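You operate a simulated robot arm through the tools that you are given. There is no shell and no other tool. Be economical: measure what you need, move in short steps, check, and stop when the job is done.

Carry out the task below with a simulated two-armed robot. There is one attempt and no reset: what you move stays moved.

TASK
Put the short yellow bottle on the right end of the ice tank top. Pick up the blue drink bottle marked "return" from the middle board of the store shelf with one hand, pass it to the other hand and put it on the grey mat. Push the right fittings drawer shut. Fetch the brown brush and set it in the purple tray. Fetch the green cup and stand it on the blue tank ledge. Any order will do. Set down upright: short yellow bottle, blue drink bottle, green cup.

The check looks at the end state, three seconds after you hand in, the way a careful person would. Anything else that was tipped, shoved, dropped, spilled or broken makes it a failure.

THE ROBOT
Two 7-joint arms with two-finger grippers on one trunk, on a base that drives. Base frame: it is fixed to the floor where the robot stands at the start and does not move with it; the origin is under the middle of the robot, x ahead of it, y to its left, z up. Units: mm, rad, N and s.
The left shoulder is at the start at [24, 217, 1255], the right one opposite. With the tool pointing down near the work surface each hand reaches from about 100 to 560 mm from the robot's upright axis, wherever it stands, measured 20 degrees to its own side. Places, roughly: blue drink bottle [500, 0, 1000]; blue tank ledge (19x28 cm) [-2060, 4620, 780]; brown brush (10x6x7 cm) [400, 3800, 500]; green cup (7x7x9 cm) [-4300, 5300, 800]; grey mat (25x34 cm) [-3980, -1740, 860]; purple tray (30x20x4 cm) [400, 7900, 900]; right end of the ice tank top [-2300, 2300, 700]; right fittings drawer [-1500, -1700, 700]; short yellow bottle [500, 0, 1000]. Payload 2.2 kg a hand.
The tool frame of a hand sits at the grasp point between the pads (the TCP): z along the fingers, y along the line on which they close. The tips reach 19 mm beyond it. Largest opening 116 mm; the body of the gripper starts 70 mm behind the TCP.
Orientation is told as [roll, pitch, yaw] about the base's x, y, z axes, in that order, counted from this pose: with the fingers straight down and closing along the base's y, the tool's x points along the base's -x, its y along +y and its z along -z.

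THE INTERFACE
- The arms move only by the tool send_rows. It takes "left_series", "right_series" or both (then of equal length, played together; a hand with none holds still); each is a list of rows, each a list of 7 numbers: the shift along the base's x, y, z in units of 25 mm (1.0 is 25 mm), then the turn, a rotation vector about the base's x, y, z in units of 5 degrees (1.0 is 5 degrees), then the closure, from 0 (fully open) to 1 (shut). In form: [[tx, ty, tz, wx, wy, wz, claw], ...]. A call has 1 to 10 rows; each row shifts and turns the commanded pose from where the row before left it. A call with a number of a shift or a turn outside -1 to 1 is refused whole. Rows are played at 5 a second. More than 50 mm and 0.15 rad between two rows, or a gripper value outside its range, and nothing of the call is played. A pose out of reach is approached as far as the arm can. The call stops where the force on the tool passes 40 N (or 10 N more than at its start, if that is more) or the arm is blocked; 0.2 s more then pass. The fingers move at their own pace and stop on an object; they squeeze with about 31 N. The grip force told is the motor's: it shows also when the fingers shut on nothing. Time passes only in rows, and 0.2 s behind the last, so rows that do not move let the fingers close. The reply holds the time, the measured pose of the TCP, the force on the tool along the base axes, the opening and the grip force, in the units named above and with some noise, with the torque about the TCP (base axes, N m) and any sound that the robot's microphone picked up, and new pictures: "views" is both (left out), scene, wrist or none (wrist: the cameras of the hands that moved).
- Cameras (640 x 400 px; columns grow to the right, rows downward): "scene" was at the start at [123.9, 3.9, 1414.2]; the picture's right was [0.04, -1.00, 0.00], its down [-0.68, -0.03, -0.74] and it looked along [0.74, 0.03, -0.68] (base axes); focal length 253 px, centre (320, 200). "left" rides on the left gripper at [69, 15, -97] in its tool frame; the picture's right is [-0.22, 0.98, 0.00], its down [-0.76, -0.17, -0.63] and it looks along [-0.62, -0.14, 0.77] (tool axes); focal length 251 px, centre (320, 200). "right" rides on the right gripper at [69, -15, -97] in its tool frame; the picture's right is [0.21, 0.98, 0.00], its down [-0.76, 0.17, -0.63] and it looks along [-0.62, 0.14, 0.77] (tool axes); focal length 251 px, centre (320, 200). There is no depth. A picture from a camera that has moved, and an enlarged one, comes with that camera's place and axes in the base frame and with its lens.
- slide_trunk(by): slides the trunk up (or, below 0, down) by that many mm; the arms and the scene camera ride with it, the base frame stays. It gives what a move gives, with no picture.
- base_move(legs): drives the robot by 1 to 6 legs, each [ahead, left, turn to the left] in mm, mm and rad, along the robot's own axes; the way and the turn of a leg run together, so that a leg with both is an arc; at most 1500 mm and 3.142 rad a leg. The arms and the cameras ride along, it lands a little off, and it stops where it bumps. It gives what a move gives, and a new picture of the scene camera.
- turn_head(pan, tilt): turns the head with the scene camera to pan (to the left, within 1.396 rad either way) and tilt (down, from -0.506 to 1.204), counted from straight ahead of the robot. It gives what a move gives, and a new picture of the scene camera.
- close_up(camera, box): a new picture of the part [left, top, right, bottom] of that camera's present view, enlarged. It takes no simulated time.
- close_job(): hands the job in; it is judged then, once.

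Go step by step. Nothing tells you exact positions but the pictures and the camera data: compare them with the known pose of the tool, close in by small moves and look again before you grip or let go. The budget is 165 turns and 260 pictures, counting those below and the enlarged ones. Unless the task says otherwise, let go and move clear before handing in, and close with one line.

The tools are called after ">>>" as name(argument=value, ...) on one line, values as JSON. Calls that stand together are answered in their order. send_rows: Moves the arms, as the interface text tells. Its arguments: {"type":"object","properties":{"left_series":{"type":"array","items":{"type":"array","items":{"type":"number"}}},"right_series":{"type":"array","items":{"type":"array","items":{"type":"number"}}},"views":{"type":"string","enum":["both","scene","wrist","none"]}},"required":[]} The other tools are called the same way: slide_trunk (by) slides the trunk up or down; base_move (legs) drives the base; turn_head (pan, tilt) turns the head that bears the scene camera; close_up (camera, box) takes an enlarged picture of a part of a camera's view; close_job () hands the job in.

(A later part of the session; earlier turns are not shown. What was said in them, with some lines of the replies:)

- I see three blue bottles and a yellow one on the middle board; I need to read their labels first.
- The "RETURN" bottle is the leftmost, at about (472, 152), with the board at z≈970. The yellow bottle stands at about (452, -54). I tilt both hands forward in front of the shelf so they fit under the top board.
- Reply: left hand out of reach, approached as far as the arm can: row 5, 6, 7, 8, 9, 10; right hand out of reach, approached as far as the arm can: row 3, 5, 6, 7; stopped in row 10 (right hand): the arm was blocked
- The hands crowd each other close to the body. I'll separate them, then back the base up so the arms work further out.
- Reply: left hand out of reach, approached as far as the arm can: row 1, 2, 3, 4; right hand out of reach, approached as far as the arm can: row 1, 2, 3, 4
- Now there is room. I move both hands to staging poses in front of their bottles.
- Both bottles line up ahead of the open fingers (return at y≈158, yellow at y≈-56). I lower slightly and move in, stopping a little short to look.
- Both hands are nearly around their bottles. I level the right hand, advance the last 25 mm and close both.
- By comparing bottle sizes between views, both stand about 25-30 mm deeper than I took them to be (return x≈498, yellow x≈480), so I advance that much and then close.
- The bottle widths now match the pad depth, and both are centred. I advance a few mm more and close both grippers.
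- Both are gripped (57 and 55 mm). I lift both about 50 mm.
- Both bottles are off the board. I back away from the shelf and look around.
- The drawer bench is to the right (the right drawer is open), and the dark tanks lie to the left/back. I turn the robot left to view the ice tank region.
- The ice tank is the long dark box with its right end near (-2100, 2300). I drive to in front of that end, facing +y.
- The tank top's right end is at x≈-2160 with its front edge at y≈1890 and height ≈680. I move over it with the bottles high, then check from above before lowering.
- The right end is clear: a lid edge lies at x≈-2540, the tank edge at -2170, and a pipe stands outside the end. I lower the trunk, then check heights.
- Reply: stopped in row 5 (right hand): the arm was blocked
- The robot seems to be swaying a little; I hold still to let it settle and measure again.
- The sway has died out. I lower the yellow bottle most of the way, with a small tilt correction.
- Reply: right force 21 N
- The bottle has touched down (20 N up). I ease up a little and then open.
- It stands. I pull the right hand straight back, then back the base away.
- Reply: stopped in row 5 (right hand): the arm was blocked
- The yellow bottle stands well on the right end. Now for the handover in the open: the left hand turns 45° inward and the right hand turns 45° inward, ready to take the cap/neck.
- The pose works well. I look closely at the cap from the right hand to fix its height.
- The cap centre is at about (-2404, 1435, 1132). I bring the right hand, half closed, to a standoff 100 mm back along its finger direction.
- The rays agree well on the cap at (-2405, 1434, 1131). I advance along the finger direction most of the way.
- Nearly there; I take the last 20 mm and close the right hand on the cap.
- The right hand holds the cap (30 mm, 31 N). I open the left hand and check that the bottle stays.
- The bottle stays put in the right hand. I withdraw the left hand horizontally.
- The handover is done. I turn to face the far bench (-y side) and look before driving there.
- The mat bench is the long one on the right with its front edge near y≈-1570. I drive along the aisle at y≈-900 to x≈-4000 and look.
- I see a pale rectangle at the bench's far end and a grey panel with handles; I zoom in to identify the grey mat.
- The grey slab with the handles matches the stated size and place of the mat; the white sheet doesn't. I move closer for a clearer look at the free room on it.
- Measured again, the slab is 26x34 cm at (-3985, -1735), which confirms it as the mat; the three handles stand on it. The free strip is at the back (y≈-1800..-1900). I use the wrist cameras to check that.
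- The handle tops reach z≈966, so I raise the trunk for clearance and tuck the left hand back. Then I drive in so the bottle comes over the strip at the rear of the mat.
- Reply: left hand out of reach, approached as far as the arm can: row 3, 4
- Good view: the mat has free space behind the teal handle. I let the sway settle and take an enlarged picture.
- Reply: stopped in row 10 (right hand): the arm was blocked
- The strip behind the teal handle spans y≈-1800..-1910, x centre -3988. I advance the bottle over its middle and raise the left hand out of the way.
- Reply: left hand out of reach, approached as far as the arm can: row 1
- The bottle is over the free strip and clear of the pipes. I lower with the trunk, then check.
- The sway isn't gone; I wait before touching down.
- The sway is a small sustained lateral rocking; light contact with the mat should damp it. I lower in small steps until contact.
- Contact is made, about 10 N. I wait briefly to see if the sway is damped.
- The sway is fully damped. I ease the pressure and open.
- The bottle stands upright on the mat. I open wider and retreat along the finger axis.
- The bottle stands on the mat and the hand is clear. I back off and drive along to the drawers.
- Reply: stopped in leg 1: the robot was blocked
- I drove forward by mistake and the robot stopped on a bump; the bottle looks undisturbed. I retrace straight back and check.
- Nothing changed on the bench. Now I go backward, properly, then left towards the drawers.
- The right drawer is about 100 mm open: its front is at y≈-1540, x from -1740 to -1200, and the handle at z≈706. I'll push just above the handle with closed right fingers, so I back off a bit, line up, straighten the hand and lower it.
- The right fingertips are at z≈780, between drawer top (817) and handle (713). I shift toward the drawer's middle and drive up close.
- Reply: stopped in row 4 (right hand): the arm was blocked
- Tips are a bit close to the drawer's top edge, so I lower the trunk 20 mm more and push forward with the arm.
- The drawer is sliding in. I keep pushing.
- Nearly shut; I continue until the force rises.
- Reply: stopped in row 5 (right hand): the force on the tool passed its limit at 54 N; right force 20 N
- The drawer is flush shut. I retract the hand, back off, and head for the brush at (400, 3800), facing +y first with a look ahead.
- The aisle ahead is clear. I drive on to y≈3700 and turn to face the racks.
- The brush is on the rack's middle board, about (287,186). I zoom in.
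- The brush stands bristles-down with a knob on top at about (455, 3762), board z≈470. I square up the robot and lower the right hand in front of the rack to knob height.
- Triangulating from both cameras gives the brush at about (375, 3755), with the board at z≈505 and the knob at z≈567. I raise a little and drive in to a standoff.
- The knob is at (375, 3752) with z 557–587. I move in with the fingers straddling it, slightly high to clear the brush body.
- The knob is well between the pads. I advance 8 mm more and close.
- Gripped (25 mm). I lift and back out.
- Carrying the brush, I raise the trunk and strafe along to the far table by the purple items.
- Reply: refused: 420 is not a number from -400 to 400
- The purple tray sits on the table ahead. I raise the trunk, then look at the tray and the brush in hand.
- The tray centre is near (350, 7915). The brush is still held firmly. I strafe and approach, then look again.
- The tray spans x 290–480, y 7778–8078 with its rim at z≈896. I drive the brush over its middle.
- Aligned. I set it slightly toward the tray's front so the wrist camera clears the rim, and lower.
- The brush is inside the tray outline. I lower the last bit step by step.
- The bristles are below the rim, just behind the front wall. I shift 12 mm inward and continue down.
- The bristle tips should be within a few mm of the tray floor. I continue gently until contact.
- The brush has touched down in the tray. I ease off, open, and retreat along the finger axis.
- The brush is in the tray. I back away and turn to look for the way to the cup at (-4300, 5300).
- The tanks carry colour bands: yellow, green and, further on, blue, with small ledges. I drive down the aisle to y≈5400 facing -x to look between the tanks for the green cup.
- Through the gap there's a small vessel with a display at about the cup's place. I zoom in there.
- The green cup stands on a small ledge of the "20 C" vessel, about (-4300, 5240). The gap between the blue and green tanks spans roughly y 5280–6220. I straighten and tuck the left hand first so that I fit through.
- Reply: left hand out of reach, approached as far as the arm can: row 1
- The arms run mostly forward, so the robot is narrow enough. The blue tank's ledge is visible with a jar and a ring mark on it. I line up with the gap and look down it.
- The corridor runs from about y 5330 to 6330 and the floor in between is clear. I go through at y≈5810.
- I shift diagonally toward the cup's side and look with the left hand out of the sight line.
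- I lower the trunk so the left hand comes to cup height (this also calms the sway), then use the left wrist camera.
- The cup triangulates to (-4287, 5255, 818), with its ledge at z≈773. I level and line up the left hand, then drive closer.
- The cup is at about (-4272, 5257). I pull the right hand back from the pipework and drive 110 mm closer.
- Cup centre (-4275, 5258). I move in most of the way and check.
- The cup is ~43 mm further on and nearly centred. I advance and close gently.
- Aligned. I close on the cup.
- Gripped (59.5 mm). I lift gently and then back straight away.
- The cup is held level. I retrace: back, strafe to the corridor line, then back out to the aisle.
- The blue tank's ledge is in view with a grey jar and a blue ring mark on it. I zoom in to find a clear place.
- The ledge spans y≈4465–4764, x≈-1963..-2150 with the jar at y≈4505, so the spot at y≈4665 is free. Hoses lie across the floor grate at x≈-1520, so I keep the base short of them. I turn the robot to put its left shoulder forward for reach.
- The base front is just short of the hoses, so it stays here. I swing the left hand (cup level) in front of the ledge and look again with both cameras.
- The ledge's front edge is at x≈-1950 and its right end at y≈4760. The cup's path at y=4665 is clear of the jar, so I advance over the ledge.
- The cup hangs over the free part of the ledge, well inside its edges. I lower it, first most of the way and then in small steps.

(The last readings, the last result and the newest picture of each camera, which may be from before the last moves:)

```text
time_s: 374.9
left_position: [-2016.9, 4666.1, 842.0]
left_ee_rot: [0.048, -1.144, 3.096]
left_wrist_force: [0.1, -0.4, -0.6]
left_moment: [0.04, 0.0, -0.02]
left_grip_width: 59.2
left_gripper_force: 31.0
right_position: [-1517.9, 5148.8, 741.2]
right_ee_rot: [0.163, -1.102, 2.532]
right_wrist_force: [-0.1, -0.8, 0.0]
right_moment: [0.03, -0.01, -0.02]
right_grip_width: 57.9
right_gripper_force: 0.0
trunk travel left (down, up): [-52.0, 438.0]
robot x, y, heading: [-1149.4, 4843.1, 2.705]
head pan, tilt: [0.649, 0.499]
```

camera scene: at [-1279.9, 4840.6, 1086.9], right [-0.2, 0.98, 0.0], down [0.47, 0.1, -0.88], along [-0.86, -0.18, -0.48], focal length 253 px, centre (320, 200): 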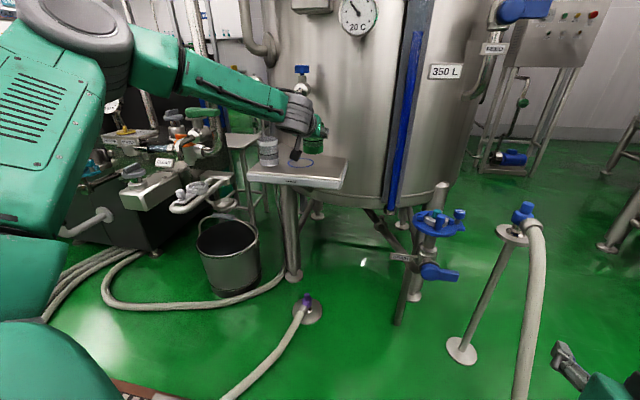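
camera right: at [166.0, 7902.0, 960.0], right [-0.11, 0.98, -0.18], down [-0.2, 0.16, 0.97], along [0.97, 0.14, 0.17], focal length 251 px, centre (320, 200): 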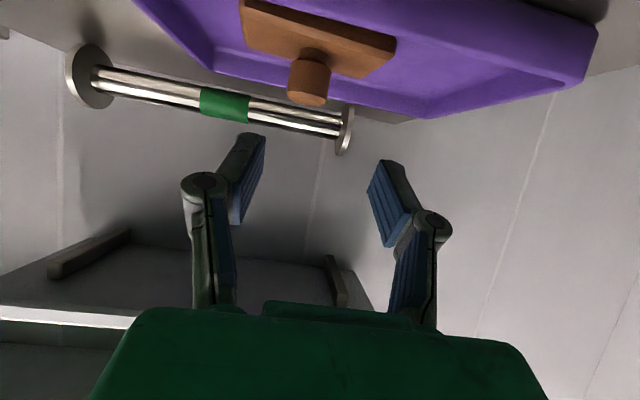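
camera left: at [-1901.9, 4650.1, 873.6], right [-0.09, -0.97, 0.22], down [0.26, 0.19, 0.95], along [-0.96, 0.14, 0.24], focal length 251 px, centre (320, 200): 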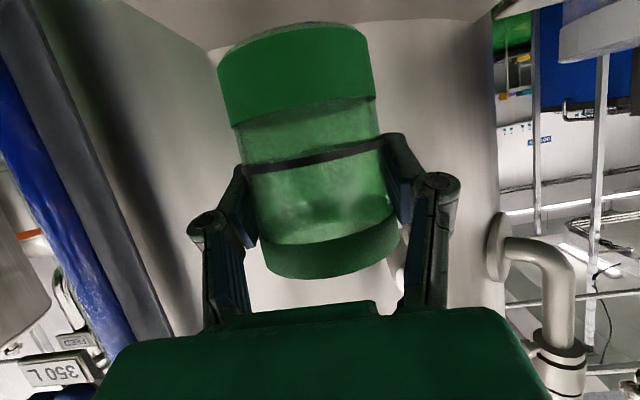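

>>> send_rows(left_series=[[0, 0, -0.12, 0, 0, 0, 0.8], [0, 0, 0, 0, 0, 0, 0.8]], views="none")

>>> send_rows(left_series=[[0, 0, -0.12, 0, 0, 0, 0.8], [0, 0, 0, 0, 0, 0, 0.8]], views="none")

>>> close_up(camera="scene", box=[270, 110, 360, 180])

```text
time_s: 375.4
left_position: [-2016.5, 4667.0, 840.1]
left_ee_rot: [0.049, -1.143, 3.096]
left_wrist_force: [0.3, 0.0, -1.4]
left_moment: [0.01, -0.04, -0.03]
left_grip_width: 59.1
left_gripper_force: 31.6
right_position: [-1518.7, 5148.1, 741.5]
right_ee_rot: [0.163, -1.102, 2.534]
right_wrist_force: [-0.2, 0.4, 0.6]
right_moment: [0.02, 0.05, 0.02]
right_grip_width: 58.0
right_gripper_force: 0.1
trunk travel left (down, up): [-52.0, 438.0]
robot x, y, heading: [-1152.1, 4843.8, 2.697]
head pan, tilt: [0.649, 0.499]
```

```text
time_s: 376.1
left_position: [-2016.5, 4666.4, 837.2]
left_ee_rot: [0.047, -1.145, 3.099]
left_wrist_force: [-0.4, -0.4, 3.1]
left_moment: [0.08, -0.03, 0.01]
left_grip_width: 59.4
left_gripper_force: 30.8
right_position: [-1518.8, 5149.1, 740.2]
right_ee_rot: [0.163, -1.104, 2.533]
right_wrist_force: [0.3, 0.0, -0.3]
right_moment: [0.03, -0.01, 0.01]
right_grip_width: 58.1
right_gripper_force: 0.1
trunk travel left (down, up): [-52.0, 438.0]
robot x, y, heading: [-1148.9, 4839.8, 2.7]
head pan, tilt: [0.649, 0.499]
```

```text
5.71 times, centred on (315, 145) of scene
camera zoom: at [-1279.5, 4840.6, 1087.1], right [-0.2, 0.98, 0.0], down [0.47, 0.1, -0.88], along [-0.86, -0.18, -0.48], focal length 1448 px, centre (349, 514)
```

zoom: 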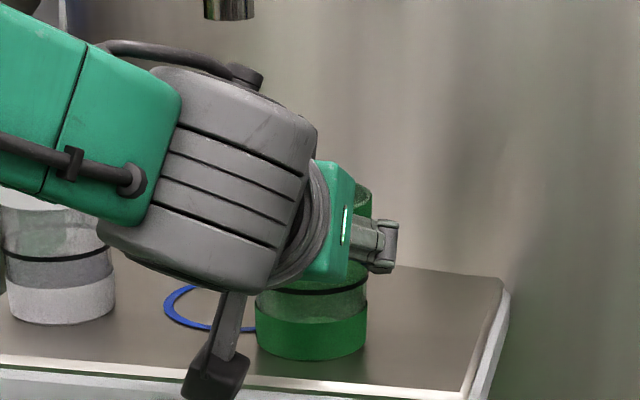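

Light contact. I open the fingers.

>>> send_rows(left_series=[[0, 0, -0.03, 0, 0, 0, 0.8], [0, 0, 0, 0, 0, 0, 0.3], [0, 0, 0, 0, 0, 0, 0.2], [0, 0, 0, 0, 0, 0, 0.15]], views="wrist")

>>> close_up(camera="scene", box=[270, 110, 360, 180])

```text
time_s: 377.1
left_position: [-2016.3, 4667.3, 836.1]
left_ee_rot: [0.048, -1.144, 3.095]
left_wrist_force: [0.7, 0.3, 0.1]
left_moment: [0.0, 0.0, 0.01]
left_grip_width: 98.4
left_gripper_force: 0.1
right_position: [-1518.0, 5147.4, 740.7]
right_ee_rot: [0.164, -1.101, 2.533]
right_wrist_force: [0.6, -0.5, 0.4]
right_moment: [-0.01, 0.01, 0.02]
right_grip_width: 58.0
right_gripper_force: 0.0
trunk travel left (down, up): [-52.0, 438.0]
robot x, y, heading: [-1151.9, 4843.4, 2.703]
head pan, tilt: [0.649, 0.499]
camera left: at [-1901.6, 4649.9, 812.3], right [-0.09, -0.97, 0.21], down [0.26, 0.18, 0.95], along [-0.96, 0.14, 0.24], focal length 251 px, centre (320, 200)
```

left: 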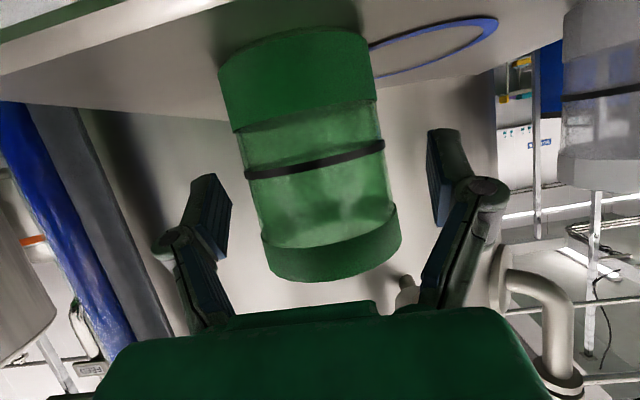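

```text
5.71 times, centred on (315, 145) of scene
camera zoom: at [-1279.8, 4840.5, 1087.0], right [-0.2, 0.98, 0.0], down [0.47, 0.1, -0.88], along [-0.86, -0.18, -0.48], focal length 1448 px, centre (349, 514)
```

zoom: 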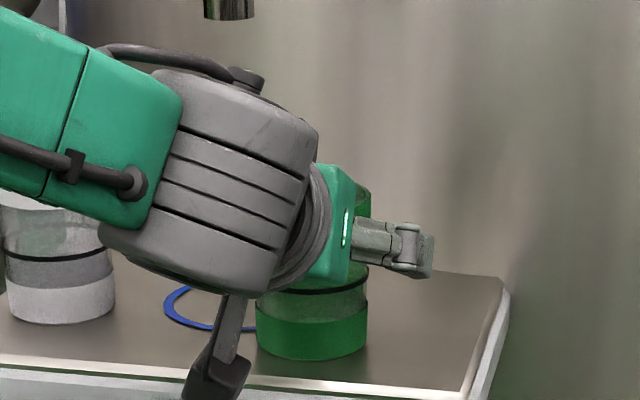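

The cup stands on the ledge. I withdraw straight back.

>>> send_rows(left_series=[[0.5, 0, 0, 0, 0, 0, 0.15], [0.8, 0, 0.1, 0, 0, 0, 0.15], [0.8, 0, 0.1, 0, 0, 0, 0.15], [0.8, 0, 0.1, 0, 0, 0, 0.15], [0.8, 0, 0.2, 0, 0, 0, 0.15], [0.8, 0, 0.2, 0, 0, 0, 0.15], [0.8, 0, 0.2, 0, 0, 0, 0.15], [0.8, 0, 0.2, 0, 0, 0, 0.15]])

>>> close_up(camera="scene", box=[230, 80, 380, 200])

```text
time_s: 378.9
left_position: [-1862.6, 4669.1, 864.2]
left_ee_rot: [0.047, -1.143, 3.097]
left_wrist_force: [0.9, 0.1, -0.1]
left_moment: [0.0, 0.01, 0.02]
left_grip_width: 98.8
left_gripper_force: 0.1
right_position: [-1518.3, 5150.1, 741.6]
right_ee_rot: [0.163, -1.103, 2.531]
right_wrist_force: [-0.5, 0.1, 0.2]
right_moment: [0.02, -0.02, 0.02]
right_grip_width: 58.0
right_gripper_force: 0.1
trunk travel left (down, up): [-52.0, 438.0]
robot x, y, heading: [-1153.5, 4844.9, 2.697]
head pan, tilt: [0.649, 0.499]
camera scene: at [-1278.9, 4840.3, 1087.1], right [-0.2, 0.98, 0.0], down [0.47, 0.1, -0.88], along [-0.86, -0.18, -0.48], focal length 253 px, centre (320, 200)
camera left: at [-1748.2, 4651.1, 840.0], right [-0.09, -0.97, 0.21], down [0.26, 0.18, 0.95], along [-0.96, 0.14, 0.24], focal length 251 px, centre (320, 200)
```

scene: 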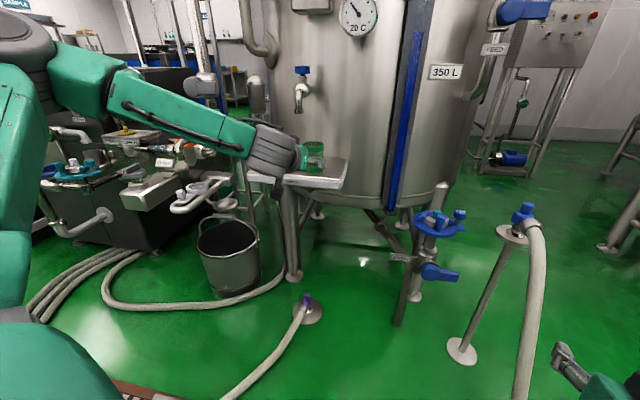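
left: 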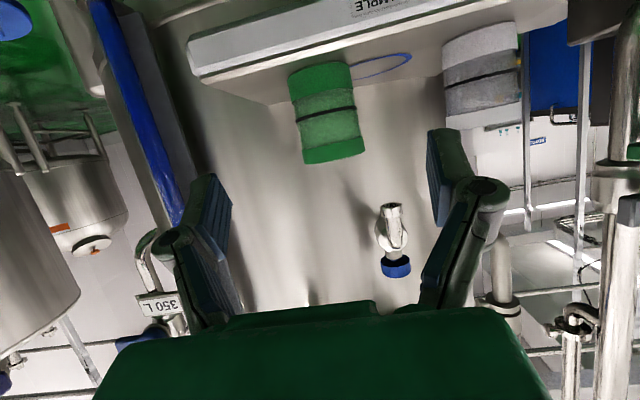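

```text
3.33 times, centred on (305, 140) of scene
camera zoom: at [-1278.9, 4840.3, 1087.1], right [-0.2, 0.98, 0.0], down [0.47, 0.1, -0.88], along [-0.86, -0.18, -0.48], focal length 844 px, centre (370, 400)
```

zoom: 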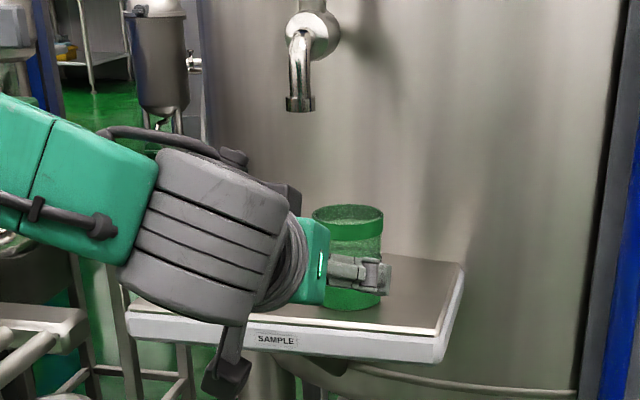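

The cup stands well. I back the robot clear and take a last look at the ice tank bottle.

>>> base_move(legs=[[-300, 0, 0], [0, 0, 0.6]])

>>> turn_head(pan=0.9, tilt=0.2)

>>> close_up(camera="scene", box=[240, 100, 480, 260])

```text
time_s: 382.6
left_position: [-1365.5, 4162.8, 862.1]
left_ee_rot: [0.05, -1.143, -2.585]
left_wrist_force: [0.4, 0.0, -0.6]
left_moment: [-0.02, -0.01, 0.01]
left_grip_width: 98.6
left_gripper_force: 0.0
right_position: [-1353.1, 4755.9, 741.2]
right_ee_rot: [0.164, -1.1, 3.137]
right_wrist_force: [0.8, -0.2, 0.0]
right_moment: [-0.01, -0.01, 0.01]
right_grip_width: 58.0
right_gripper_force: 0.1
trunk travel left (down, up): [-52.0, 438.0]
robot x, y, heading: [-874.2, 4713.0, -2.979]
head pan, tilt: [0.649, 0.499]
camera scene: at [-981.7, 4637.8, 1087.1], right [-0.72, 0.69, 0.0], down [0.33, 0.35, -0.88], along [-0.61, -0.63, -0.48], focal length 253 px, centre (320, 200)
```

scene: 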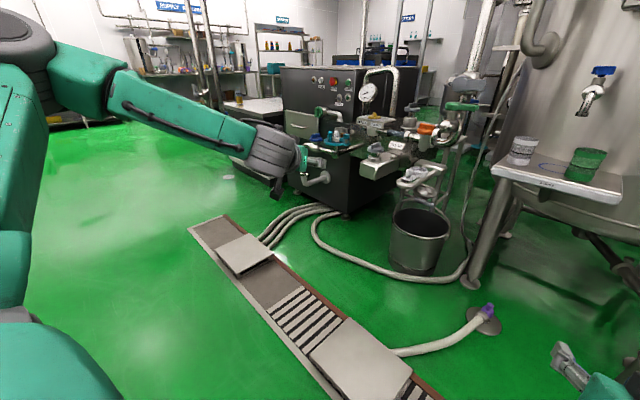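

```text
time_s: 383.4
left_position: [-1363.0, 4166.7, 865.1]
left_ee_rot: [0.052, -1.145, -2.586]
left_wrist_force: [0.0, -0.9, 0.3]
left_moment: [-0.01, -0.02, 0.03]
left_grip_width: 98.5
left_gripper_force: 0.0
right_position: [-1352.2, 4756.8, 740.9]
right_ee_rot: [0.167, -1.102, 3.131]
right_wrist_force: [0.8, -0.5, -0.4]
right_moment: [-0.01, 0.03, -0.03]
right_grip_width: 58.1
right_gripper_force: 0.1
trunk travel left (down, up): [-52.0, 438.0]
robot x, y, heading: [-876.4, 4716.4, -2.983]
head pan, tilt: [0.901, 0.201]
camera scene: at [-964.6, 4621.6, 1114.7], right [-0.87, 0.49, 0.0], down [0.1, 0.18, -0.98], along [-0.48, -0.85, -0.2], focal length 253 px, centre (320, 200)
```

scene: 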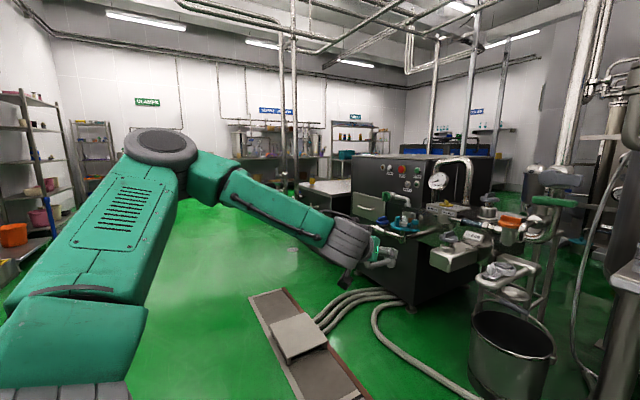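

```text
2.50 times, centred on (360, 180) of scene
camera zoom: at [-964.6, 4621.6, 1114.7], right [-0.87, 0.49, 0.0], down [0.1, 0.18, -0.98], along [-0.48, -0.85, -0.2], focal length 633 px, centre (220, 250)
```

zoom: 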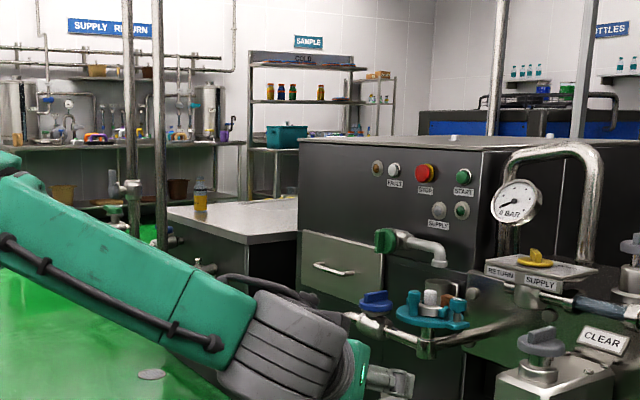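

The yellow bottle still stands on the tank's right end and the cup stands on the ledge. Both hands are empty and clear, so I hand in.

>>> close_job()

```text
The job is handed in.
```

All five jobs are done and handed in: yellow bottle on the ice tank's right end, "return" bottle passed from left to right hand and set on the grey mat, right drawer shut, brush in the purple tray, and green cup on the blue tank ledge. After placing the "return" bottle I once drove forward into the bench by mistake; nothing on it looked moved.
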